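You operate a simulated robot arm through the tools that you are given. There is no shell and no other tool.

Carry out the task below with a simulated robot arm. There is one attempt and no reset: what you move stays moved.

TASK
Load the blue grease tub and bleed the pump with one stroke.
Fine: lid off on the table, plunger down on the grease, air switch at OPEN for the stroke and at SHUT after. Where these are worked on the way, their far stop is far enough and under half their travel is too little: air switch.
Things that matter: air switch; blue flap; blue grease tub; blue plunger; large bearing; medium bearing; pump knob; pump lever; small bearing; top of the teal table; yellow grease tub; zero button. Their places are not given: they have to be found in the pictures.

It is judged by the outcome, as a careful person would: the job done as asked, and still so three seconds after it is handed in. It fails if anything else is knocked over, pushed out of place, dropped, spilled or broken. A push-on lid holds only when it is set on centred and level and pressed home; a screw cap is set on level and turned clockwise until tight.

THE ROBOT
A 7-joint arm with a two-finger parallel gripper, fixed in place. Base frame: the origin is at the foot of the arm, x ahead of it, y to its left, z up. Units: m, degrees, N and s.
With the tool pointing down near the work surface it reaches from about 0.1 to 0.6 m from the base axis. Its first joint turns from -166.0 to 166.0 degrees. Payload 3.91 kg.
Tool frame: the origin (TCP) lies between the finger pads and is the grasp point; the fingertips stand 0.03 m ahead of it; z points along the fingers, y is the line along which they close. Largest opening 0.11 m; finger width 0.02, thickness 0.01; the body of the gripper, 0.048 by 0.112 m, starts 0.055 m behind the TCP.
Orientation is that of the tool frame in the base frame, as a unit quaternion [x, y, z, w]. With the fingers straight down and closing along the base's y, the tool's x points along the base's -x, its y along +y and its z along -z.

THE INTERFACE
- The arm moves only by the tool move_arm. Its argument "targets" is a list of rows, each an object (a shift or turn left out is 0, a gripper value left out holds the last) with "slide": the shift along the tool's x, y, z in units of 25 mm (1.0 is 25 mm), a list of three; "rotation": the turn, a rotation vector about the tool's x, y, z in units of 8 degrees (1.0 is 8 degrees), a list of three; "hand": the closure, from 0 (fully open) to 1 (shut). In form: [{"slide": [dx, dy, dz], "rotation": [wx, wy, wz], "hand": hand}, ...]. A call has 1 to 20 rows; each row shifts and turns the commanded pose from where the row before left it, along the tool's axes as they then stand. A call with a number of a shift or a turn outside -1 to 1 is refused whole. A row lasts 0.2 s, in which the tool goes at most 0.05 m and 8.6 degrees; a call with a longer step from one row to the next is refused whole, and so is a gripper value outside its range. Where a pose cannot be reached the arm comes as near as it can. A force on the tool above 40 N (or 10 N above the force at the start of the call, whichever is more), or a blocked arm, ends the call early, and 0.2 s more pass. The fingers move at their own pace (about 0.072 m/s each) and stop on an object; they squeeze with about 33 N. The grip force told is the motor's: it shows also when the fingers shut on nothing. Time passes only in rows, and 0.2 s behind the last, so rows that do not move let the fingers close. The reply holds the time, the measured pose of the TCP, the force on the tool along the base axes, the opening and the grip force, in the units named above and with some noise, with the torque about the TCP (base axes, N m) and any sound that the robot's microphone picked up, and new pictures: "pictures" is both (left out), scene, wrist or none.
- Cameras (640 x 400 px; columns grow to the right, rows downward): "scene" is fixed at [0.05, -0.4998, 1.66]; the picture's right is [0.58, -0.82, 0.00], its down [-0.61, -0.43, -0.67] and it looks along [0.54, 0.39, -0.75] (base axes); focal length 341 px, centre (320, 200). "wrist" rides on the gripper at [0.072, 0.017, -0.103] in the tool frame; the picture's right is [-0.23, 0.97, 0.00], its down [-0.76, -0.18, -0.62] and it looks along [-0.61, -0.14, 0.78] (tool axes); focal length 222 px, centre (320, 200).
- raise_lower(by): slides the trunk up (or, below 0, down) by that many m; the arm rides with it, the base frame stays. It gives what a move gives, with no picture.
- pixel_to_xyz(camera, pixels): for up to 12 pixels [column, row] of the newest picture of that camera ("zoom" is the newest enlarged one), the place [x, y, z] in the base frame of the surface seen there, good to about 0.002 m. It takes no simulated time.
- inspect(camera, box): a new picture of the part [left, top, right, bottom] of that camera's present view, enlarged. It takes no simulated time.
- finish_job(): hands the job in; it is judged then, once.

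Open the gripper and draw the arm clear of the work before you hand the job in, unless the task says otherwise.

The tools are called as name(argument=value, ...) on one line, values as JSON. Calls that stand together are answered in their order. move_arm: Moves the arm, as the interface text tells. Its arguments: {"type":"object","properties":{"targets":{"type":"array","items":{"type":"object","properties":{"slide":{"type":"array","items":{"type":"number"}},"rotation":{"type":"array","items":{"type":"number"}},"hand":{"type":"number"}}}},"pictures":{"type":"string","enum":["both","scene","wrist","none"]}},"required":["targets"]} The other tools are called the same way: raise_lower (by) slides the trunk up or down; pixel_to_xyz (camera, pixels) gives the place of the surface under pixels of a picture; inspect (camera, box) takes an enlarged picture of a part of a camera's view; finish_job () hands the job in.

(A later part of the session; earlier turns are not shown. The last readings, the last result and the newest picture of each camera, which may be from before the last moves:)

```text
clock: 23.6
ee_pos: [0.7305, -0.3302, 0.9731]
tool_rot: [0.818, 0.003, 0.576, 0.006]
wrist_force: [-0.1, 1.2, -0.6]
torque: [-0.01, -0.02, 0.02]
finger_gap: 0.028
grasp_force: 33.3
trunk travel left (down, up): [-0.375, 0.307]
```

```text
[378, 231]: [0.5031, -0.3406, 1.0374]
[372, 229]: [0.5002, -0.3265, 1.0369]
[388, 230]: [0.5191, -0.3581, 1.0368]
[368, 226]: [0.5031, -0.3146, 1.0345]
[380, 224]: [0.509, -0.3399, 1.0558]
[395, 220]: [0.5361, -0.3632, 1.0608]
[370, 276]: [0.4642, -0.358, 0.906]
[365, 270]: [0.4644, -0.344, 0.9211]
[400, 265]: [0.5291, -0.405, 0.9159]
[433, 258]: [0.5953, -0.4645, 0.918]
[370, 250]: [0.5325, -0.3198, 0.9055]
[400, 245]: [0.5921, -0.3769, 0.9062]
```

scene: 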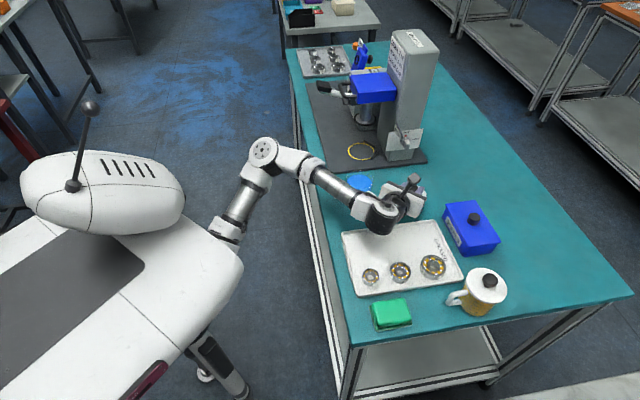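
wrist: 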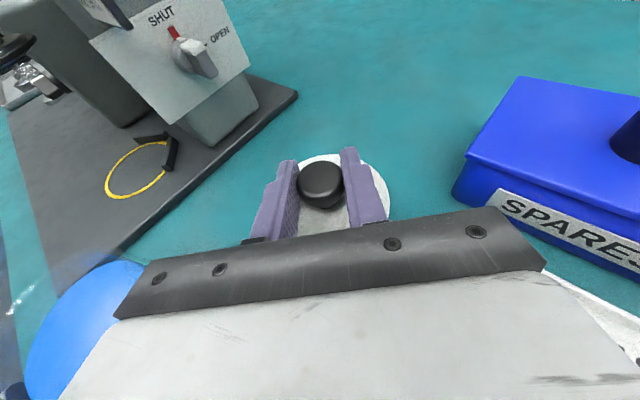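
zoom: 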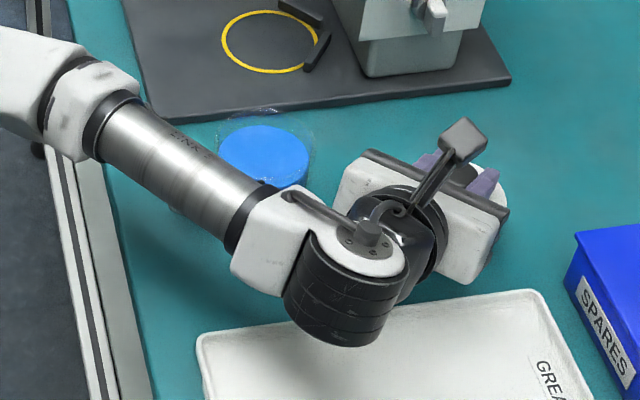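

Drum underside is at about z 1.035, so there is plenty of clearance. I lower the lid to just above the table and then creep down to contact.

move_arm(targets=[{"slide": [-0.413, 0, 0.15]}, {"slide": [-0.413, 0, 0.15]}, {"slide": [-0.376, 0, 0.137]}, {"slide": [-0.075, 0, 0.027]}, {"slide": [-0.075, 0, 0.027]}], pictures="wrist")

inspect(camera="scene", box=[360, 160, 450, 230])

```text
clock: 24.8
ee_pos: [0.7322, -0.331, 0.9382]
tool_rot: [0.817, 0.004, 0.576, 0.004]
wrist_force: [0.3, 0.5, -0.2]
torque: [0.0, 0.03, 0.04]
finger_gap: 0.0281
grasp_force: 33.2
trunk travel left (down, up): [-0.375, 0.307]
```

wrist: 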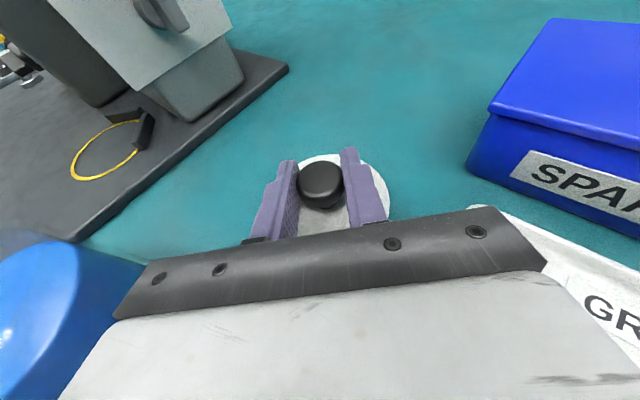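

```text
5.71 times, centred on (405, 195) of scene
```

zoom: 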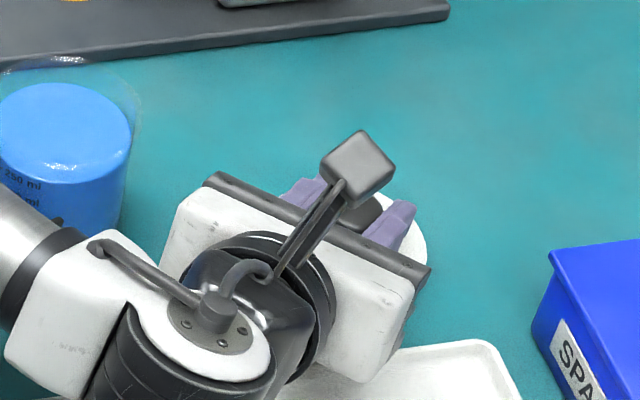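

No contact yet at z 0.938. I keep creeping down in 1.5 mm steps until the table pushes back.

move_arm(targets=[{"slide": [-0.056, 0, 0.02]}, {"slide": [-0.056, 0, 0.02]}, {"slide": [-0.056, 0, 0.02]}], pictures="none")

```text
clock: 25.6
ee_pos: [0.7317, -0.3311, 0.936]
tool_rot: [0.817, 0.004, 0.577, 0.006]
wrist_force: [2.9, 0.7, 8.3]
torque: [-0.14, 0.37, 0.01]
finger_gap: 0.0281
grasp_force: 33.1
trunk travel left (down, up): [-0.375, 0.307]
```

The table pushes back with about 8 N at z 0.936: the lid is down. I relieve the press a little and open the fingers.

move_arm(targets=[{"slide": [0.04, 0, -0.0137]}, {"hand": 0.45}, {"hand": 0.45}, {"hand": 0.45}], pictures="wrist")

```text
clock: 26.6
ee_pos: [0.7311, -0.3316, 0.9349]
tool_rot: [0.817, 0.003, 0.577, 0.006]
wrist_force: [2.2, -1.3, 7.4]
torque: [-0.2, 0.54, 0.19]
finger_gap: 0.0602
grasp_force: 0.1
trunk travel left (down, up): [-0.375, 0.307]
```

wrist: 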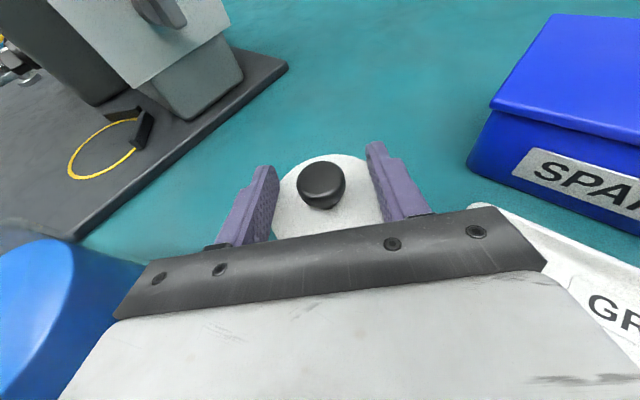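

The gripper is open around the knob, but a 7 N upward force with its torque points to contact about 8 cm behind the fingers, probably the tray rim under the hand. I lift straight up and re-check.

move_arm(targets=[{"slide": [0.2, 0, -0.073]}, {"slide": [0.376, 0, -0.137]}, {"slide": [0.752, 0, -0.274]}, {"slide": [0.752, 0, -0.274]}, {"slide": [0.752, 0, -0.274]}], pictures="both")

inspect(camera="scene", box=[310, 160, 470, 300])

```text
clock: 27.8
ee_pos: [0.731, -0.3305, 1.0104]
tool_rot: [0.818, 0.003, 0.575, 0.005]
wrist_force: [-0.3, 1.2, 1.1]
torque: [0.03, 0.03, -0.01]
finger_gap: 0.0606
grasp_force: 0.1
trunk travel left (down, up): [-0.375, 0.307]
```

scene: 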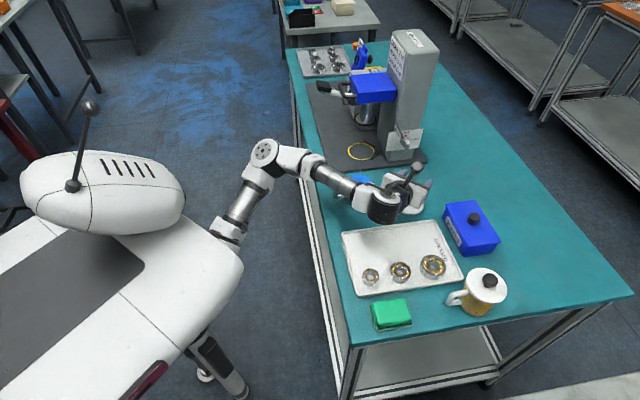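
wrist: 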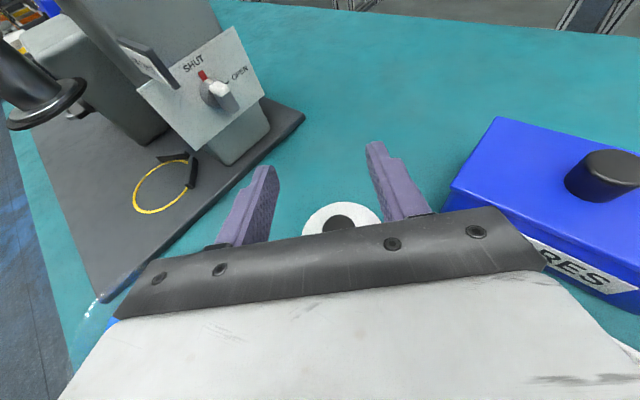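

```text
2.86 times, centred on (390, 230) of scene
```

zoom: 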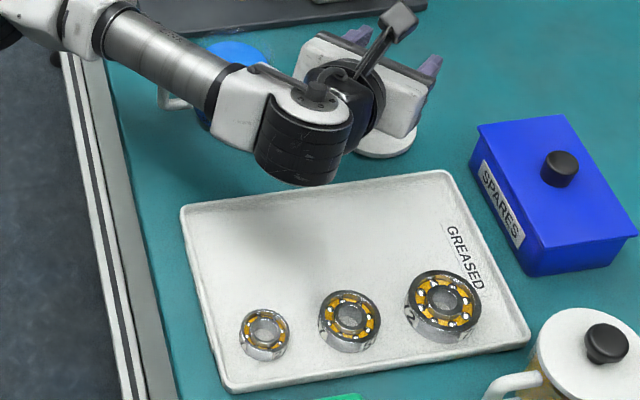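

The lid lies on the table and the tray has not moved. From here the wrist camera sees the air switch well, at (215,90), so I enlarge and measure it.

inspect(camera="wrist", box=[120, 20, 270, 130])

pixel_to_xyz(camera="wrist", pixels=[[222, 88], [218, 98], [210, 85], [202, 76], [230, 103], [237, 96], [120, 43], [160, 55], [172, 78], [235, 30], [140, 90], [255, 95]])

```text
3.64 times, centred on (195, 75) of wrist
```

zoom: 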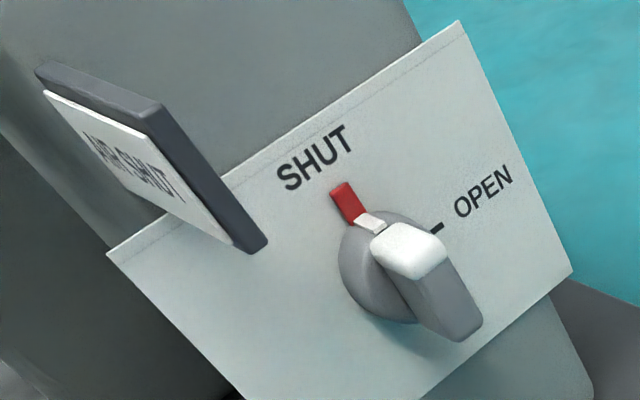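

```text
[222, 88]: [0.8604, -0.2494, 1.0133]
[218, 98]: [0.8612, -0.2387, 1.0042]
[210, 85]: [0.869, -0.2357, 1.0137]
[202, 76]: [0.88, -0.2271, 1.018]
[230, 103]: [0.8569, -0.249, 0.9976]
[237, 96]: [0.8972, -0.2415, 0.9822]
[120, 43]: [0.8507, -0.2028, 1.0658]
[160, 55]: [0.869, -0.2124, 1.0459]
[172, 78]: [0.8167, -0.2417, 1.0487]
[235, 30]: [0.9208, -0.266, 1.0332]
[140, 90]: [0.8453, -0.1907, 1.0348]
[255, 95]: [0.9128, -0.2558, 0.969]
```

The switch is a bar knob about 12 mm wide centred near (0.864,-0.245,1.00); white tip up = SHUT. Next is the tub: its handle points along (-0.7,0.7), so I'll approach in line with the handle (yaw -45°). First I rise and back off to a clear spot.

move_arm(targets=[{"slide": [0.752, 0, -0.274]}, {"slide": [0.752, 0, -0.274]}, {"slide": [0.752, 0, -0.274]}, {"slide": [-0.234, -0.92, -0.643]}, {"slide": [-0.234, -0.92, -0.643]}, {"slide": [-0.234, -0.92, -0.643]}, {"slide": [-0.234, -0.92, -0.643]}, {"slide": [-0.234, -0.92, -0.643]}, {"slide": [-0.234, -0.92, -0.643]}, {"slide": [-0.234, -0.92, -0.643]}, {"slide": [-0.234, -0.92, -0.643]}, {"slide": [-0.234, -0.92, -0.643]}, {"slide": [-0.234, -0.92, -0.643], "hand": 0}], pictures="scene")

move_arm(targets=[{"rotation": [-0.88, 0, 0.32]}, {"rotation": [-0.88, 0, 0.32]}, {"rotation": [-0.88, 0, 0.32]}, {"rotation": [-0.88, 0, 0.32]}, {"rotation": [-0.88, 0, 0.32]}, {"rotation": [-0.88, 0, 0.32]}, {"rotation": [0, -0.625, 0]}], pictures="both")

```text
clock: 30.6
ee_pos: [0.5581, -0.1004, 1.0674]
tool_rot: [0.818, 0.003, 0.576, 0.005]
wrist_force: [0.4, -0.4, 0.0]
torque: [0.04, 0.01, -0.03]
finger_gap: 0.1099
grasp_force: 0.0
trunk travel left (down, up): [-0.375, 0.307]
```

scene: 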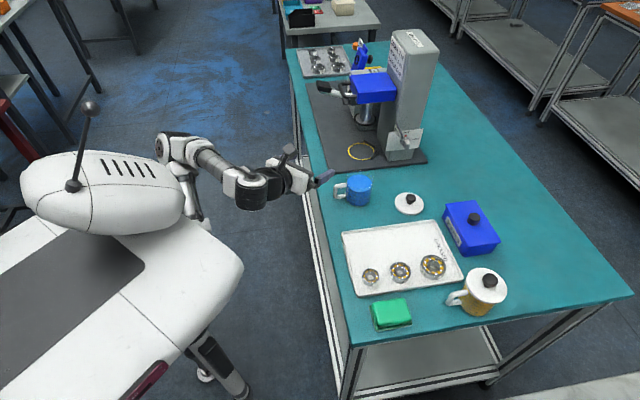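

```text
clock: 32.2
ee_pos: [0.5599, -0.0999, 1.0656]
tool_rot: [0.777, -0.32, 0.501, 0.209]
wrist_force: [0.4, -0.9, 0.1]
torque: [-0.01, 0.02, -0.05]
finger_gap: 0.1098
grasp_force: 0.1
trunk travel left (down, up): [-0.375, 0.307]
```

scene: 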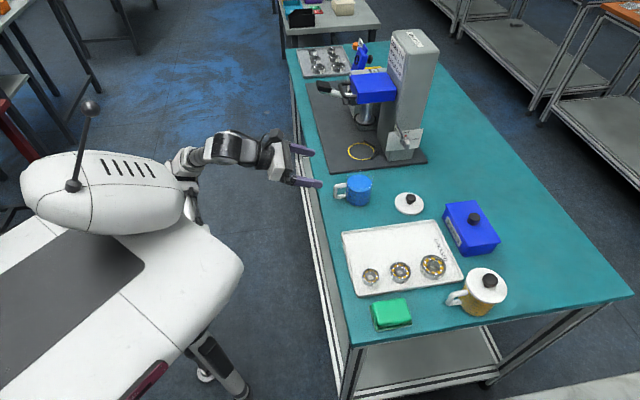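
wrist: 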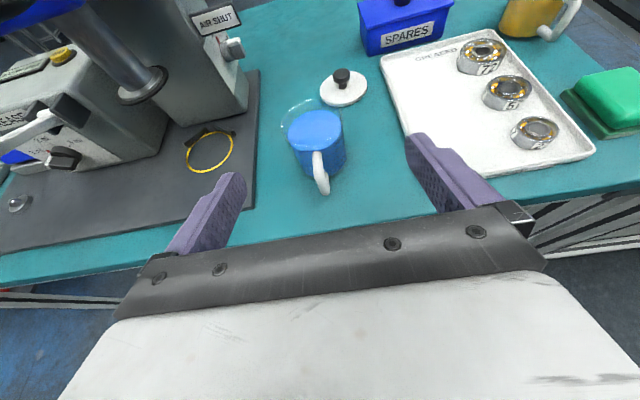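

The hand now points along the tub handle's line (handle at (320,175) in the wrist picture). I measure the tub rim, handle and the ring stops from here.

inspect(camera="wrist", box=[260, 80, 380, 200])

pixel_to_xyz(camera="wrist", pixels=[[316, 125], [290, 130], [342, 127], [316, 140], [320, 155], [320, 190], [322, 175], [330, 170], [300, 165], [343, 145], [295, 150], [316, 112]])

inspect(camera="wrist", box=[160, 100, 260, 190])

```text
3.33 times, centred on (320, 140) of wrist
```

zoom: 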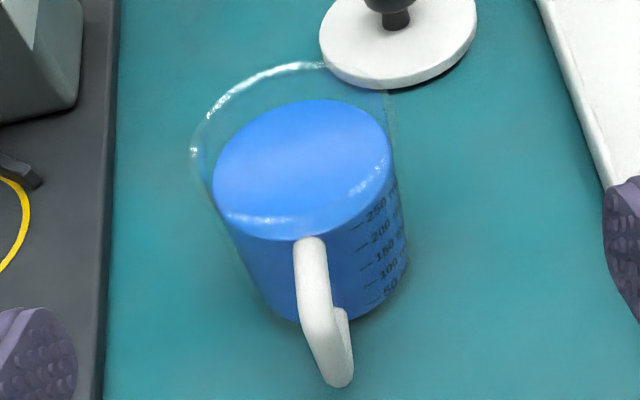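

```text
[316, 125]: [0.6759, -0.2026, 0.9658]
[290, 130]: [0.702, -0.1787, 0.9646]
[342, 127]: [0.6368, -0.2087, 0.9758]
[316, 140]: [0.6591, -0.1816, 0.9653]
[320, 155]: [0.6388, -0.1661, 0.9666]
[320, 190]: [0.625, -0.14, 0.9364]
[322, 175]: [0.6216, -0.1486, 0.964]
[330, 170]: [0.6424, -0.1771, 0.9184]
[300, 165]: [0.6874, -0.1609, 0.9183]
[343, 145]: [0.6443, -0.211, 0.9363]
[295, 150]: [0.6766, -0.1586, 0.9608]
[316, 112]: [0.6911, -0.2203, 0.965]
```

```text
4.44 times, centred on (210, 145) of wrist
```

zoom: 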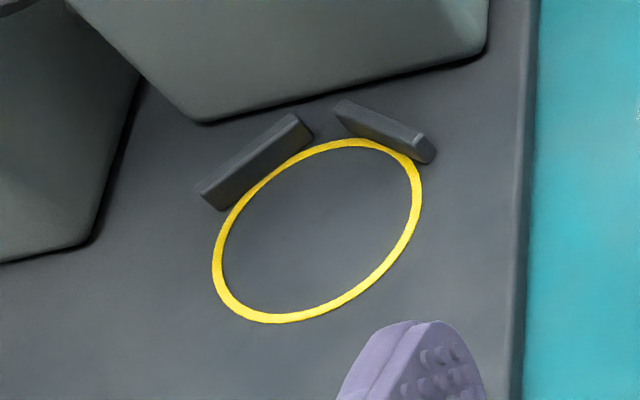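

I query ring outline and stop faces on this enlargement to get the exact placement centre.

pixel_to_xyz(camera="zoom", pixels=[[217, 270], [416, 195], [270, 318], [355, 143], [232, 218], [400, 250], [340, 300], [285, 165], [318, 230], [375, 148], [225, 295], [414, 220]])

pixel_to_xyz(camera="zoom", pixels=[[255, 165], [205, 195], [300, 130], [385, 130], [345, 108], [425, 150], [410, 152], [350, 130], [225, 205], [300, 145], [200, 118], [485, 45]])

```text
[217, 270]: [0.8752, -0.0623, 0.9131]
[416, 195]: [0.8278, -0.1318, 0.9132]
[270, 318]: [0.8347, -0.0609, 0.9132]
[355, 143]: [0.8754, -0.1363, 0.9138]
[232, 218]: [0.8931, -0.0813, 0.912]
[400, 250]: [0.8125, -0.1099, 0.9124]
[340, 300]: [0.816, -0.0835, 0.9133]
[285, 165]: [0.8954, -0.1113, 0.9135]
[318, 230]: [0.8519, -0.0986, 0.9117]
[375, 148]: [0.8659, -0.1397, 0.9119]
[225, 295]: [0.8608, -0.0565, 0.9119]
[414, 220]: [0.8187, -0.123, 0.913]
```

```text
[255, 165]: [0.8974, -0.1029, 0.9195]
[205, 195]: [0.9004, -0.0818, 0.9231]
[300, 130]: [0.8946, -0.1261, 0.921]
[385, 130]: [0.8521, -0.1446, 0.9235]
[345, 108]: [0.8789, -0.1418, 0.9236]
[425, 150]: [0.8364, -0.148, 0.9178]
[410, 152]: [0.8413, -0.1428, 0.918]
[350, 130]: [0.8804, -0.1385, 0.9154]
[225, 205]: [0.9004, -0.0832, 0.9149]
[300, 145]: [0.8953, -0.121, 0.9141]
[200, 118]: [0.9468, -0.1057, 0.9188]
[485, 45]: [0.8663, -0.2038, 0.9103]
```

Ring centre is (0.8545,-0.099), radius ≈0.0425; the two stops sit along x≈0.898 and y≈-0.1405, so the tub seats by moving towards (+x,-y). I want the true height of the gripper body (the tray touched it earlier), so I look at its side profile in the scene picture.

inspect(camera="scene", box=[235, 125, 335, 205])

```text
5.00 times, centred on (285, 165) of scene
```

zoom: 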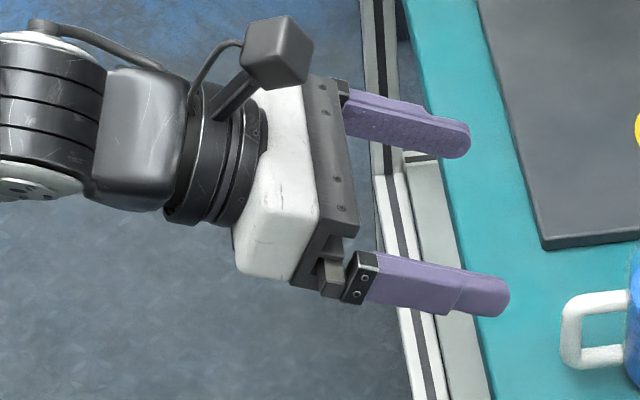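

The hand's side face is visible around (265,255) in this enlargement. I query points along its edges to get the real body height.

pixel_to_xyz(camera="zoom", pixels=[[314, 212], [288, 276], [238, 268], [255, 180], [300, 240], [270, 270], [352, 235], [310, 285], [330, 295], [362, 255], [350, 300], [505, 300]])

```text
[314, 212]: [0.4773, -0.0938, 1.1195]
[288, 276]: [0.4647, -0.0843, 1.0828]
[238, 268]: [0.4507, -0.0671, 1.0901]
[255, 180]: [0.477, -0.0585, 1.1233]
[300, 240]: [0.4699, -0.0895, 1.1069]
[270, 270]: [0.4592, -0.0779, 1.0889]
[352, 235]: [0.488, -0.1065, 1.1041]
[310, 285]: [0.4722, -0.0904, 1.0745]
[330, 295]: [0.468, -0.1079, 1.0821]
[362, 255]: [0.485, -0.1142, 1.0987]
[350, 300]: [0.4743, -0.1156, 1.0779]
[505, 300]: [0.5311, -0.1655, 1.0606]
```

The body half-height is 24 mm as stated, so with the present pitch the palm will clear the tub handle by about 6 mm at TCP z 0.972. I move above the tub and lower part of the way, fingers wide open.

move_arm(targets=[{"slide": [0.351, -0.074, 0.87], "hand": 0}, {"slide": [0.351, -0.074, 0.87]}, {"slide": [0.351, -0.074, 0.87]}, {"slide": [0.351, -0.074, 0.87]}, {"slide": [0.351, -0.074, 0.87]}, {"slide": [0.351, -0.074, 0.87]}, {"slide": [-0.6, 0, 0.27]}, {"slide": [-0.6, 0, 0.27]}], pictures="both")

inspect(camera="scene", box=[300, 140, 400, 220])

```text
clock: 34.0
ee_pos: [0.6666, -0.193, 1.0273]
tool_rot: [0.777, -0.32, 0.501, 0.208]
wrist_force: [0.8, -0.1, 0.1]
torque: [0.02, -0.05, 0.01]
finger_gap: 0.1098
grasp_force: 0.0
trunk travel left (down, up): [-0.375, 0.307]
```

scene: 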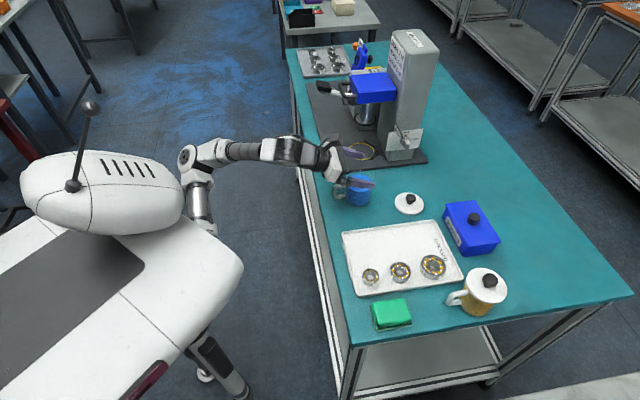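
wrist: 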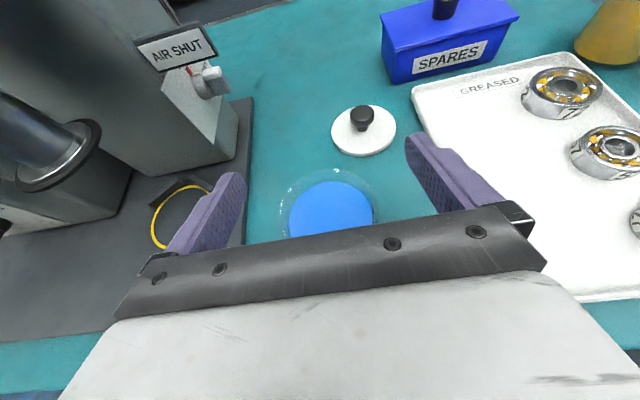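

```text
5.00 times, centred on (350, 180) of scene
```

zoom: 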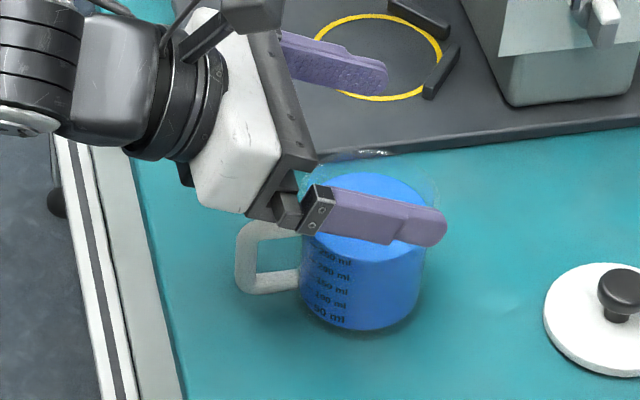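

The fingers straddle the tub. I check the tub centre from this closer view before lowering.

pixel_to_xyz(camera="wrist", pixels=[[289, 212], [376, 205], [333, 180], [330, 230], [345, 182], [320, 184], [380, 200], [288, 190], [330, 170], [350, 170], [372, 190], [300, 175]])

inspect(camera="wrist", box=[260, 150, 400, 250])

```text
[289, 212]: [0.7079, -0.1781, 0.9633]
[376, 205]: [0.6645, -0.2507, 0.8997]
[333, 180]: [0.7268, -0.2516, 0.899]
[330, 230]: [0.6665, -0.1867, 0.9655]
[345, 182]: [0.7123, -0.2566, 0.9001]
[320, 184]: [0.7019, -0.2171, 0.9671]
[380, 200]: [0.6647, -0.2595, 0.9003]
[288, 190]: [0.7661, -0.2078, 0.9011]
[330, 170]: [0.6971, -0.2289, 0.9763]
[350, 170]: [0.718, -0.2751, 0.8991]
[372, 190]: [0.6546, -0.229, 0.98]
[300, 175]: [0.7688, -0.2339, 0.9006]
```

```text
4.00 times, centred on (330, 200) of wrist
```

zoom: 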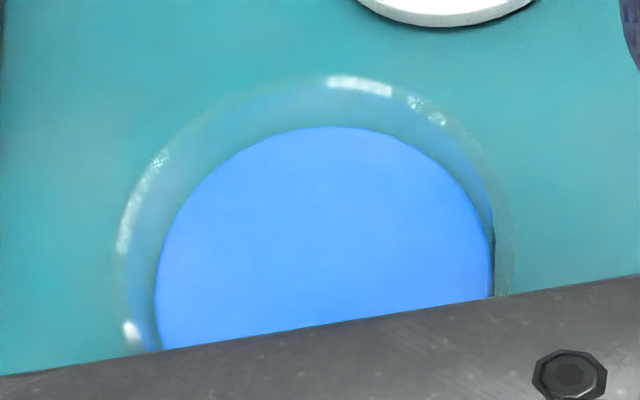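

Rim is at z≈0.98 and the tub centre about (0.6745,-0.1965). I lower to TCP z 0.972 with a 3 mm sideways correction, then check for contact before closing.

move_arm(targets=[{"slide": [-0.505, -0.03, 0.228]}, {"slide": [-0.505, -0.03, 0.228]}, {"slide": [-0.505, -0.03, 0.228]}, {"slide": [-0.505, -0.03, 0.228]}], pictures="both")

inspect(camera="scene", box=[300, 140, 400, 220])

```text
clock: 35.0
ee_pos: [0.6682, -0.1911, 0.9727]
tool_rot: [0.776, -0.32, 0.501, 0.21]
wrist_force: [0.0, -0.6, 0.0]
torque: [-0.02, -0.01, 0.06]
finger_gap: 0.1101
grasp_force: 0.0
trunk travel left (down, up): [-0.375, 0.307]
```

scene: 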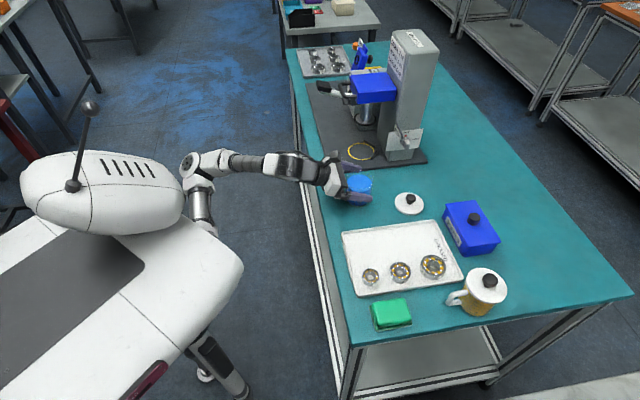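
wrist: 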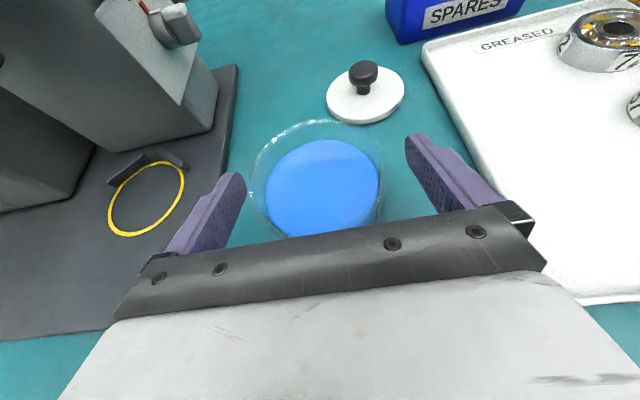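

```text
5.00 times, centred on (350, 180) of scene
```

zoom: 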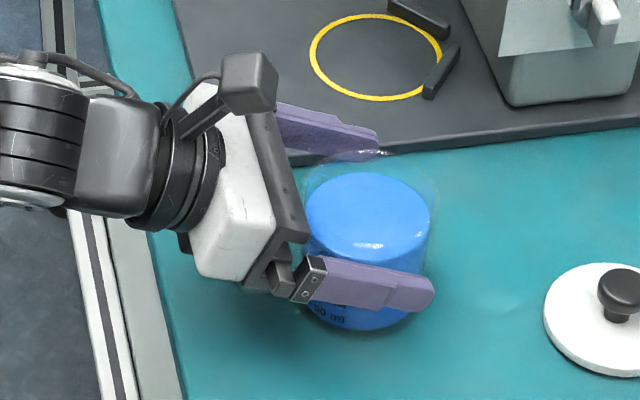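

Contact-free at z 0.973. I check the centring between fingers using the grease surface edges.

pixel_to_xyz(camera="wrist", pixels=[[268, 195], [377, 190], [322, 143], [290, 234], [272, 170], [370, 165], [275, 215], [374, 205], [252, 190], [384, 180], [240, 180], [408, 145]])

```text
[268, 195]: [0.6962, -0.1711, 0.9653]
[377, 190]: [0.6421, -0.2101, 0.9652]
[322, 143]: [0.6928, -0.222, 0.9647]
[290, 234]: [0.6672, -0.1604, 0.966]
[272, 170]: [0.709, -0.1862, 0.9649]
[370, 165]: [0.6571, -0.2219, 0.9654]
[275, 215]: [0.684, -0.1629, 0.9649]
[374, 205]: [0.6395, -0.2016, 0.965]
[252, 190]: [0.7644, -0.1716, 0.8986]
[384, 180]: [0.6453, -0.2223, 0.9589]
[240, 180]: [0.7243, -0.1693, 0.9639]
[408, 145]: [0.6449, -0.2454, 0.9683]
```

Grease circle centre fits (0.674,-0.194), 2 mm towards +b from the grip line. I correct that and close the fingers on the tub wall.

move_arm(targets=[{"slide": [0, -0.08, 0.04]}, {"hand": 1}, {"hand": 1}, {"hand": 1}, {"hand": 1}], pictures="wrist")

```text
clock: 36.2
ee_pos: [0.6713, -0.1906, 0.9727]
tool_rot: [0.777, -0.32, 0.501, 0.209]
wrist_force: [0.4, -1.0, 0.2]
torque: [0.0, -0.03, 0.0]
finger_gap: 0.0795
grasp_force: 33.5
trunk travel left (down, up): [-0.375, 0.307]
```

wrist: 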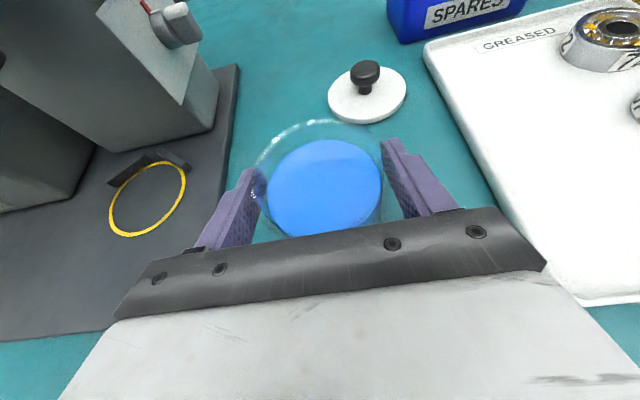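

The tub is held (gap 79.5 mm, 33 N), so its outer radius is about 40 mm. I lift it straight up by 30 mm.

move_arm(targets=[{"slide": [0.18, 0, -0.08]}, {"slide": [0.365, 0, -0.165]}, {"slide": [0.547, 0, -0.247]}, {"slide": [0, 0, 0]}], pictures="both")

inspect(camera="scene", box=[300, 140, 400, 220])

```text
clock: 37.2
ee_pos: [0.6711, -0.1902, 1.0021]
tool_rot: [0.777, -0.32, 0.5, 0.209]
wrist_force: [0.0, 0.3, -3.0]
torque: [-0.02, 0.03, 0.0]
finger_gap: 0.0796
grasp_force: 33.2
trunk travel left (down, up): [-0.375, 0.307]
```

scene: 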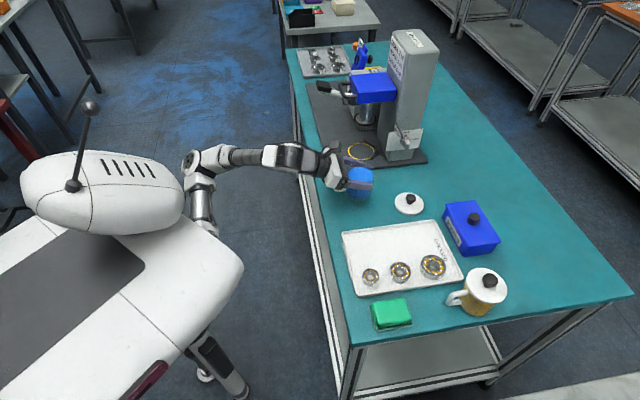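
wrist: 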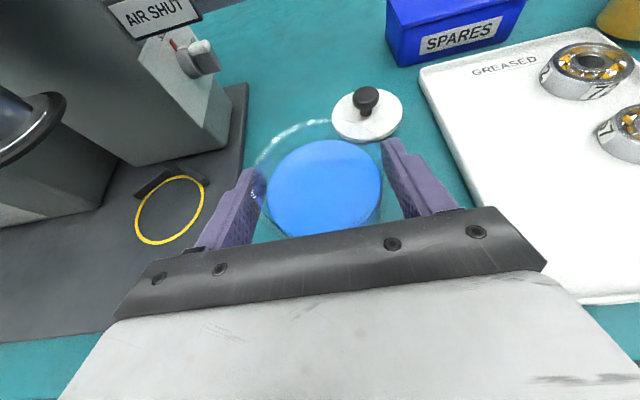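

```text
5.00 times, centred on (350, 180) of scene
```

zoom: 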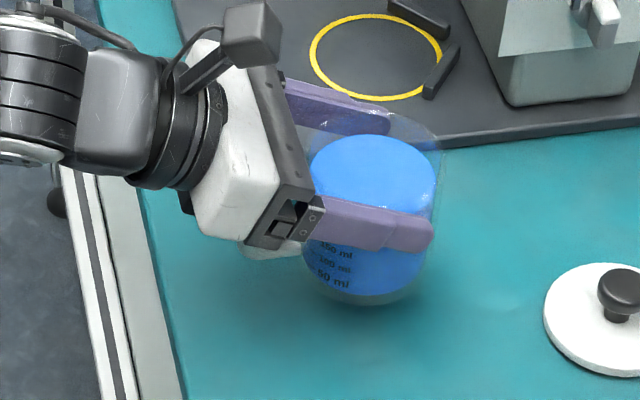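

The tub hangs level (about 3 N). I re-measure the grease circle to know where its centre lies relative to the TCP.

pixel_to_xyz(camera="wrist", pixels=[[270, 195], [380, 190], [325, 143], [290, 234], [274, 170], [373, 165], [277, 215], [377, 205], [345, 146], [305, 150]])

inspect(camera="wrist", box=[220, 100, 420, 240])

```text
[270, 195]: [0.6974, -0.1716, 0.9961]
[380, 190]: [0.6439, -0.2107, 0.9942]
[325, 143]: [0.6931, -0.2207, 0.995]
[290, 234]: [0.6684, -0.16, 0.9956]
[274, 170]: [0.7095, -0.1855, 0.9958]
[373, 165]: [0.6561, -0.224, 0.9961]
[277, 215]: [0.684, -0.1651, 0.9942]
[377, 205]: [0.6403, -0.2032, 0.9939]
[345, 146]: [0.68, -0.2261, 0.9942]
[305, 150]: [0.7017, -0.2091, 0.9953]
```

```text
2.86 times, centred on (320, 170) of wrist
```

zoom: 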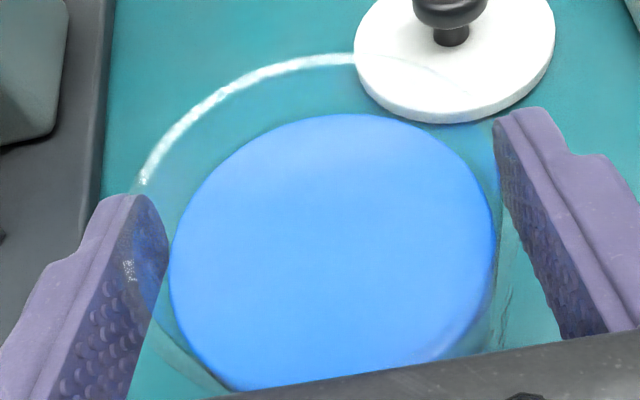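

Tub centre is 5 mm ahead of the TCP. Target centre is (0.856,-0.0998) on the ring; I carry it along a straight line, tub bottom about 8-15 mm above the base plate, first 60 % of the way.

move_arm(targets=[{"slide": [0.071, -0.782, 0.24]}, {"slide": [0.071, -0.782, 0.24]}, {"slide": [0.071, -0.782, 0.24]}, {"slide": [0.071, -0.782, 0.24]}, {"slide": [0.071, -0.782, 0.24]}, {"slide": [0.071, -0.782, 0.24]}], pictures="both")

inspect(camera="scene", box=[290, 70, 430, 190])

```text
clock: 38.6
ee_pos: [0.7801, -0.1342, 0.9956]
tool_rot: [0.777, -0.32, 0.5, 0.209]
wrist_force: [0.1, 0.2, -2.6]
torque: [-0.04, -0.02, -0.01]
finger_gap: 0.0798
grasp_force: 33.5
trunk travel left (down, up): [-0.375, 0.307]
```

scene: 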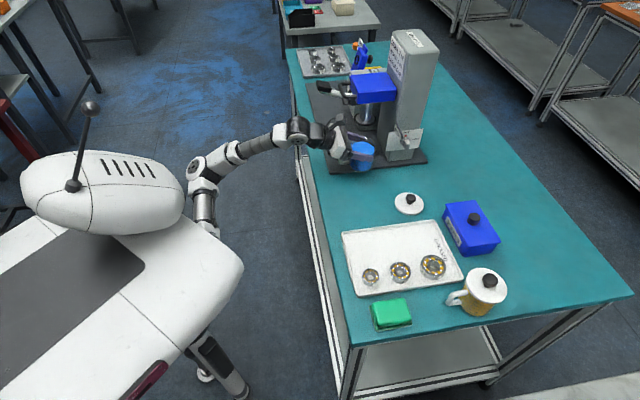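
wrist: 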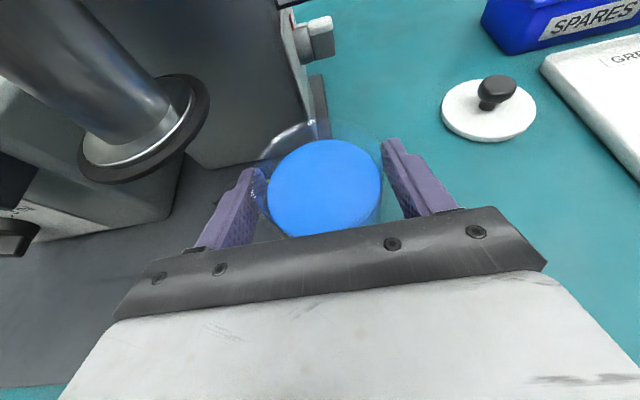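

```text
3.33 times, centred on (360, 130) of scene
```

zoom: 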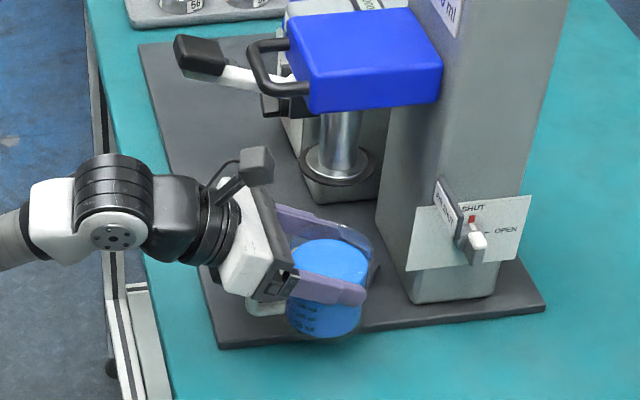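

Going well. From this view the plunger disc is visible at (145,135), so I measure its rim to know its axis precisely.

pixel_to_xyz(camera="wrist", pixels=[[82, 160], [206, 105], [125, 180], [185, 150], [160, 168], [202, 125], [90, 172], [200, 90], [145, 145], [90, 145], [180, 105], [105, 160]])

inspect(camera="wrist", box=[50, 50, 250, 200])

```text
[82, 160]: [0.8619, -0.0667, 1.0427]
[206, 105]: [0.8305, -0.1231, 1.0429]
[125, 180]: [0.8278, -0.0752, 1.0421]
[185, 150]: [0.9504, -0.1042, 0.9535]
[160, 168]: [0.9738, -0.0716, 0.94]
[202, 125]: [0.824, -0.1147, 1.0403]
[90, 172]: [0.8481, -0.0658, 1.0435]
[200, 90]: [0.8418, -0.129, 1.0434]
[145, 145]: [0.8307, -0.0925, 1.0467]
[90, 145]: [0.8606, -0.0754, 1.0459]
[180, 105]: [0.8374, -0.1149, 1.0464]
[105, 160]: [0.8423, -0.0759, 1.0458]
```

```text
2.67 times, centred on (150, 125) of wrist
```

zoom: 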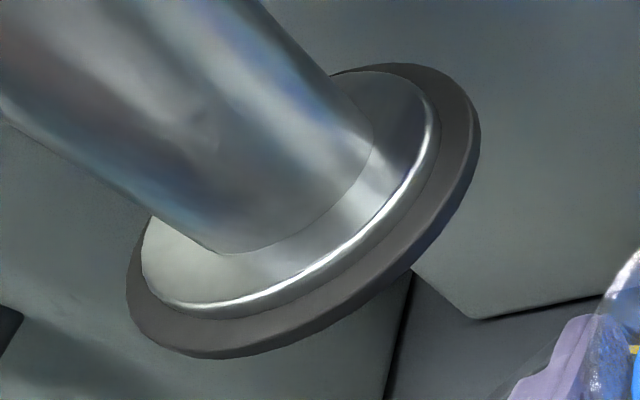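

The plunger disc axis fits (0.854,-0.0985), R≈0.034, right over the ring centre. The direct line would cross the right stop's corner, so I back off slightly, shift sideways, and will then push in towards the stops.

move_arm(targets=[{"slide": [-0.36, 0, -0.604]}, {"slide": [-0.36, 0, -0.604]}, {"slide": [0, -0.781, 0]}, {"slide": [0, -0.781, 0]}, {"slide": [0, -0.781, 0]}, {"slide": [0, -0.781, 0]}], pictures="both")

inspect(camera="scene", box=[290, 70, 430, 190])

```text
clock: 40.0
ee_pos: [0.8111, -0.0532, 0.9939]
tool_rot: [0.776, -0.321, 0.501, 0.209]
wrist_force: [0.3, 0.6, -1.7]
torque: [-0.01, -0.04, -0.04]
finger_gap: 0.0797
grasp_force: 32.4
trunk travel left (down, up): [-0.375, 0.307]
```

scene: 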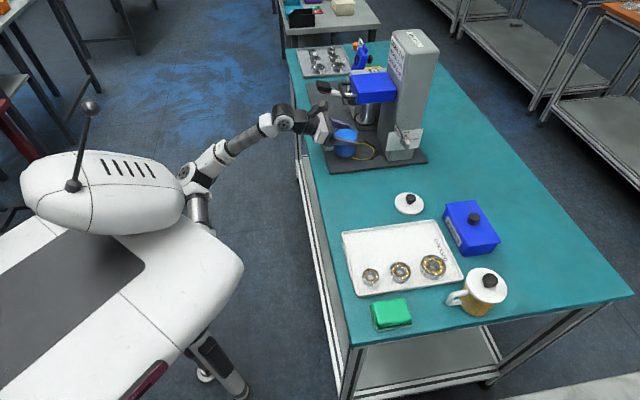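
wrist: 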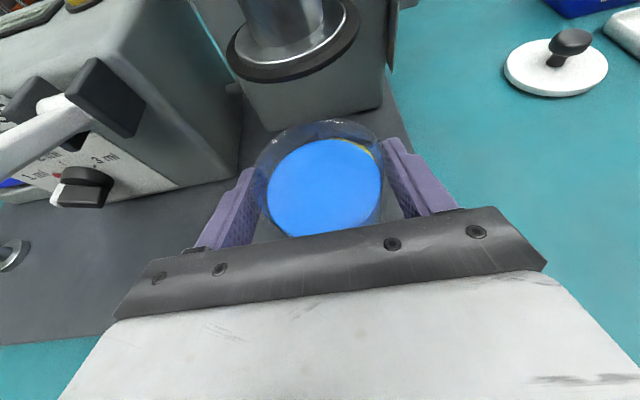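

```text
3.33 times, centred on (360, 130) of scene
```

zoom: 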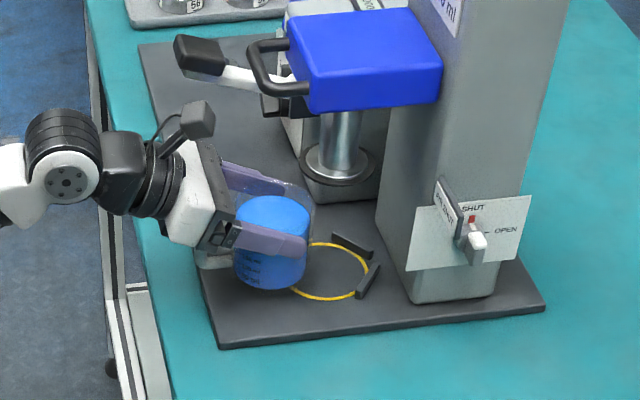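

The tub (centre ≈(0.814,-0.057)) is now in line with the ring along the V of the stops. I move it in towards the ring centre under the plunger.

move_arm(targets=[{"slide": [0.211, 0.014, 0.542]}, {"slide": [0.211, 0.014, 0.542]}, {"slide": [0.211, 0.014, 0.542]}, {"slide": [0.211, 0.014, 0.542]}], pictures="both")

inspect(camera="scene", box=[290, 70, 430, 190])

```text
clock: 41.0
ee_pos: [0.8504, -0.0968, 0.9892]
tool_rot: [0.776, -0.321, 0.5, 0.21]
wrist_force: [0.4, -0.3, -2.1]
torque: [0.0, -0.04, 0.02]
finger_gap: 0.0797
grasp_force: 32.6
trunk travel left (down, up): [-0.375, 0.307]
```

scene: 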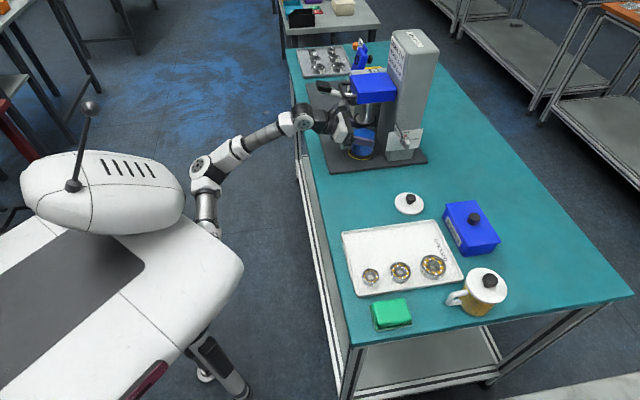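
wrist: 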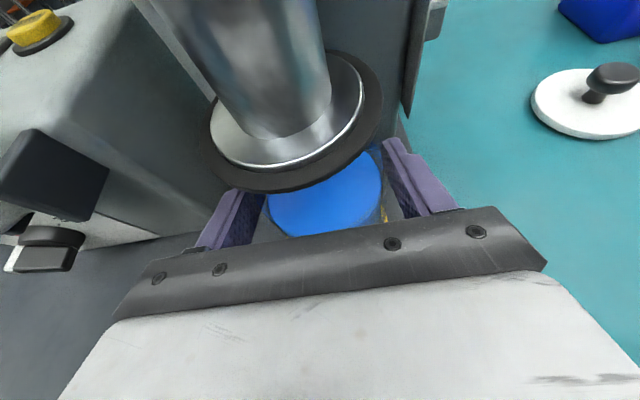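

```text
3.33 times, centred on (360, 130) of scene
```

zoom: 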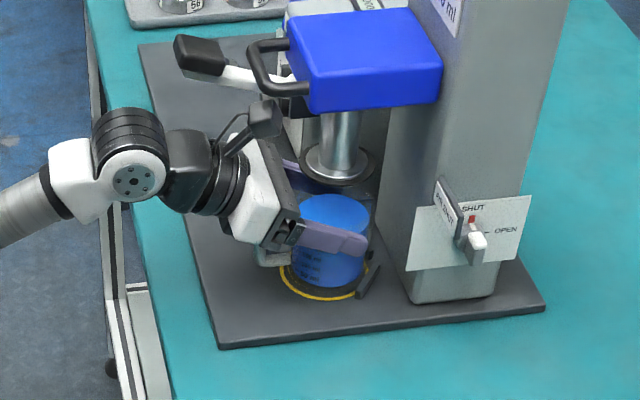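

The tub is inside the ring under the plunger (centre ≈(0.854,-0.1005)). I nudge 1.5 mm and creep down onto the base plate.

move_arm(targets=[{"slide": [-0.02, -0.057, -0.02]}, {"slide": [-0.055, 0, 0.025]}, {"slide": [-0.055, 0, 0.025]}, {"slide": [-0.055, 0, 0.025]}], pictures="none")

```text
clock: 42.0
ee_pos: [0.8512, -0.094, 0.984]
tool_rot: [0.776, -0.32, 0.501, 0.209]
wrist_force: [-0.2, -0.1, -3.0]
torque: [-0.02, -0.03, 0.01]
finger_gap: 0.0793
grasp_force: 33.3
trunk travel left (down, up): [-0.375, 0.307]
```

Still carrying the full weight at z 0.984; I creep further down.

move_arm(targets=[{"slide": [-0.04, 0, 0.018]}, {"slide": [-0.04, 0, 0.018]}], pictures="none")

```text
clock: 42.6
ee_pos: [0.8505, -0.0933, 0.983]
tool_rot: [0.776, -0.32, 0.502, 0.209]
wrist_force: [2.9, -0.9, 6.3]
torque: [0.22, -0.24, -0.06]
finger_gap: 0.0796
grasp_force: 33.0
trunk travel left (down, up): [-0.375, 0.307]
```

The plate carries the tub now (Fz +6 N). I ease off 1 mm and open the fingers.

move_arm(targets=[{"slide": [0.036, 0, -0.016]}, {"hand": 0.1}, {"hand": 0.1}, {"hand": 0.1}], pictures="both")

inspect(camera="scene", box=[310, 100, 410, 180])

```text
clock: 43.6
ee_pos: [0.8514, -0.0949, 0.9833]
tool_rot: [0.777, -0.321, 0.5, 0.21]
wrist_force: [0.8, -0.1, 0.9]
torque: [-0.01, 0.02, 0.01]
finger_gap: 0.0989
grasp_force: 0.1
trunk travel left (down, up): [-0.375, 0.307]
```

scene: 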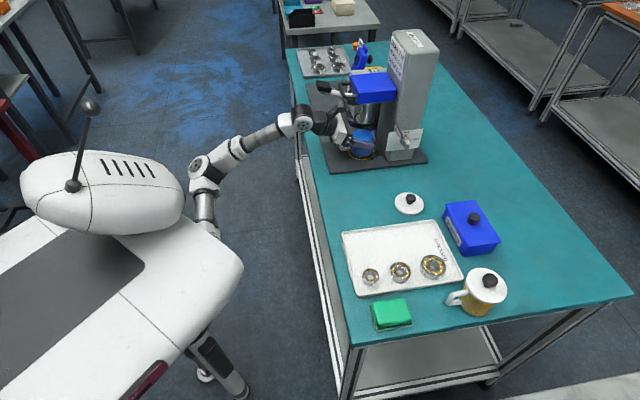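
wrist: 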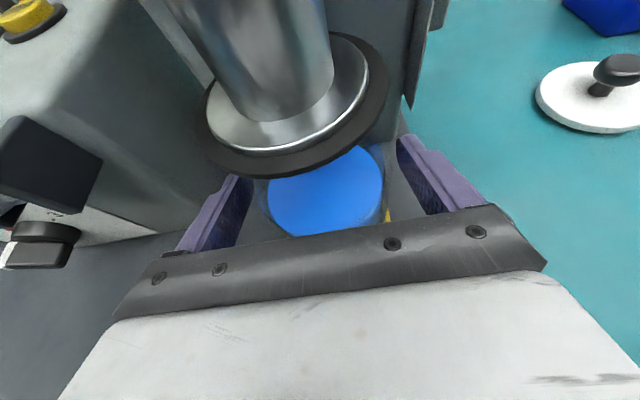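

```text
5.00 times, centred on (360, 140) of scene
```

zoom: 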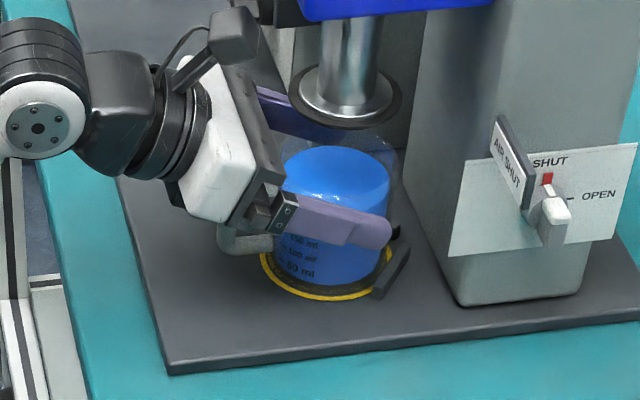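

The tub stands in the ring. I withdraw backwards over its handle, first nearly level, then along the finger axis.

move_arm(targets=[{"slide": [-0.183, 0, -0.796]}, {"slide": [-0.183, 0, -0.796]}, {"slide": [0, 0, -1]}, {"slide": [0, 0, -1]}, {"slide": [0, 0, -1]}, {"slide": [0, 0, -1]}], pictures="both")

inspect(camera="scene", box=[310, 70, 430, 170])

```text
clock: 45.0
ee_pos: [0.7569, -0.0003, 1.0317]
tool_rot: [0.776, -0.32, 0.501, 0.209]
wrist_force: [-0.1, -0.2, -0.5]
torque: [0.0, -0.04, 0.0]
finger_gap: 0.0988
grasp_force: 0.0
trunk travel left (down, up): [-0.375, 0.307]
```

scene: 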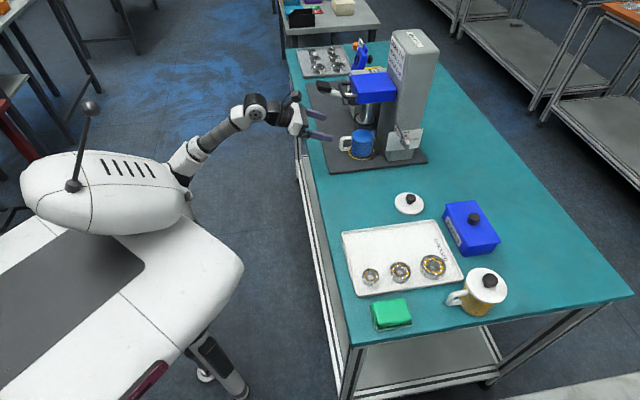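
wrist: 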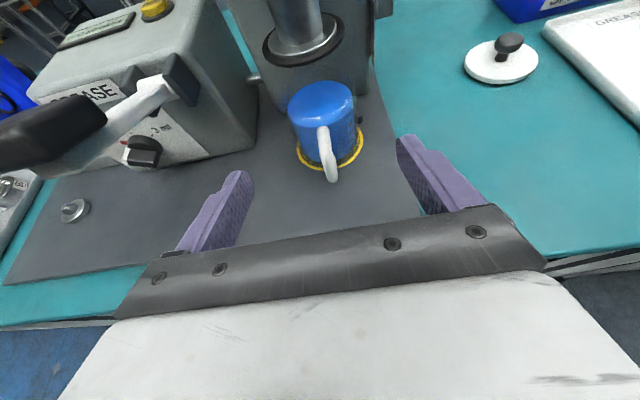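

```text
4.00 times, centred on (370, 120) of scene
```

zoom: 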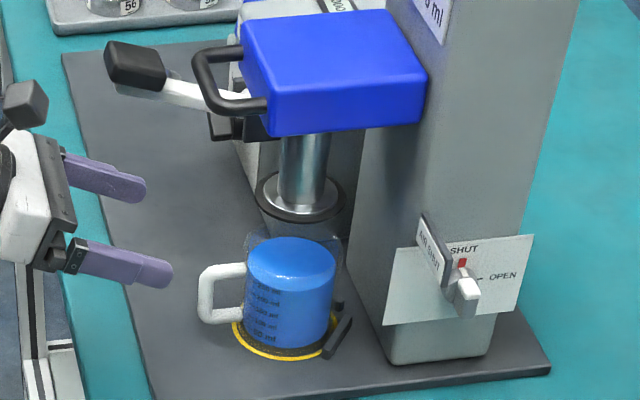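

The tub stands in the ring with its handle towards me. I check its centre and the plunger from here.

inspect(camera="wrist", box=[240, 0, 400, 190])

pixel_to_xyz(camera="wrist", pixels=[[292, 108], [350, 98], [320, 84], [312, 122], [340, 88], [300, 92], [335, 118], [300, 160], [360, 135], [310, 163], [362, 150], [330, 170]])

```text
2.11 times, centred on (320, 95) of wrist
```

zoom: 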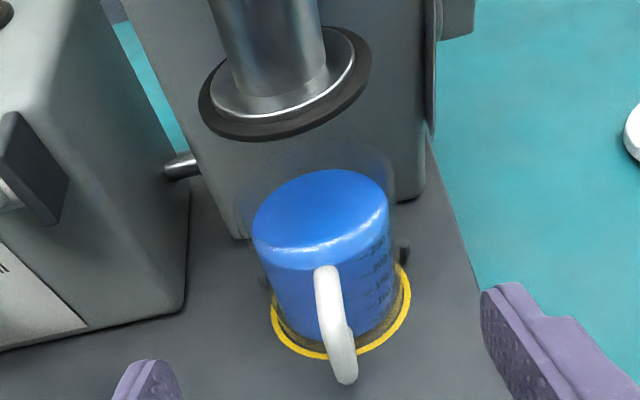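

```text
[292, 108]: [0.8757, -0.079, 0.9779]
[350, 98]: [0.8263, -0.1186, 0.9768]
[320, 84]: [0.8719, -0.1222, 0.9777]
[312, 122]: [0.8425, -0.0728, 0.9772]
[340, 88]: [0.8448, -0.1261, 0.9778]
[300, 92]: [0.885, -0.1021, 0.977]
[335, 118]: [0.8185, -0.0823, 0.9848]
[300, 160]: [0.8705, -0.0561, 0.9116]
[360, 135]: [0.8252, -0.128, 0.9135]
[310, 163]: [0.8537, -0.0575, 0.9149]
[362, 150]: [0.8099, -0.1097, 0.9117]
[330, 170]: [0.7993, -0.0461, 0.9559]
```

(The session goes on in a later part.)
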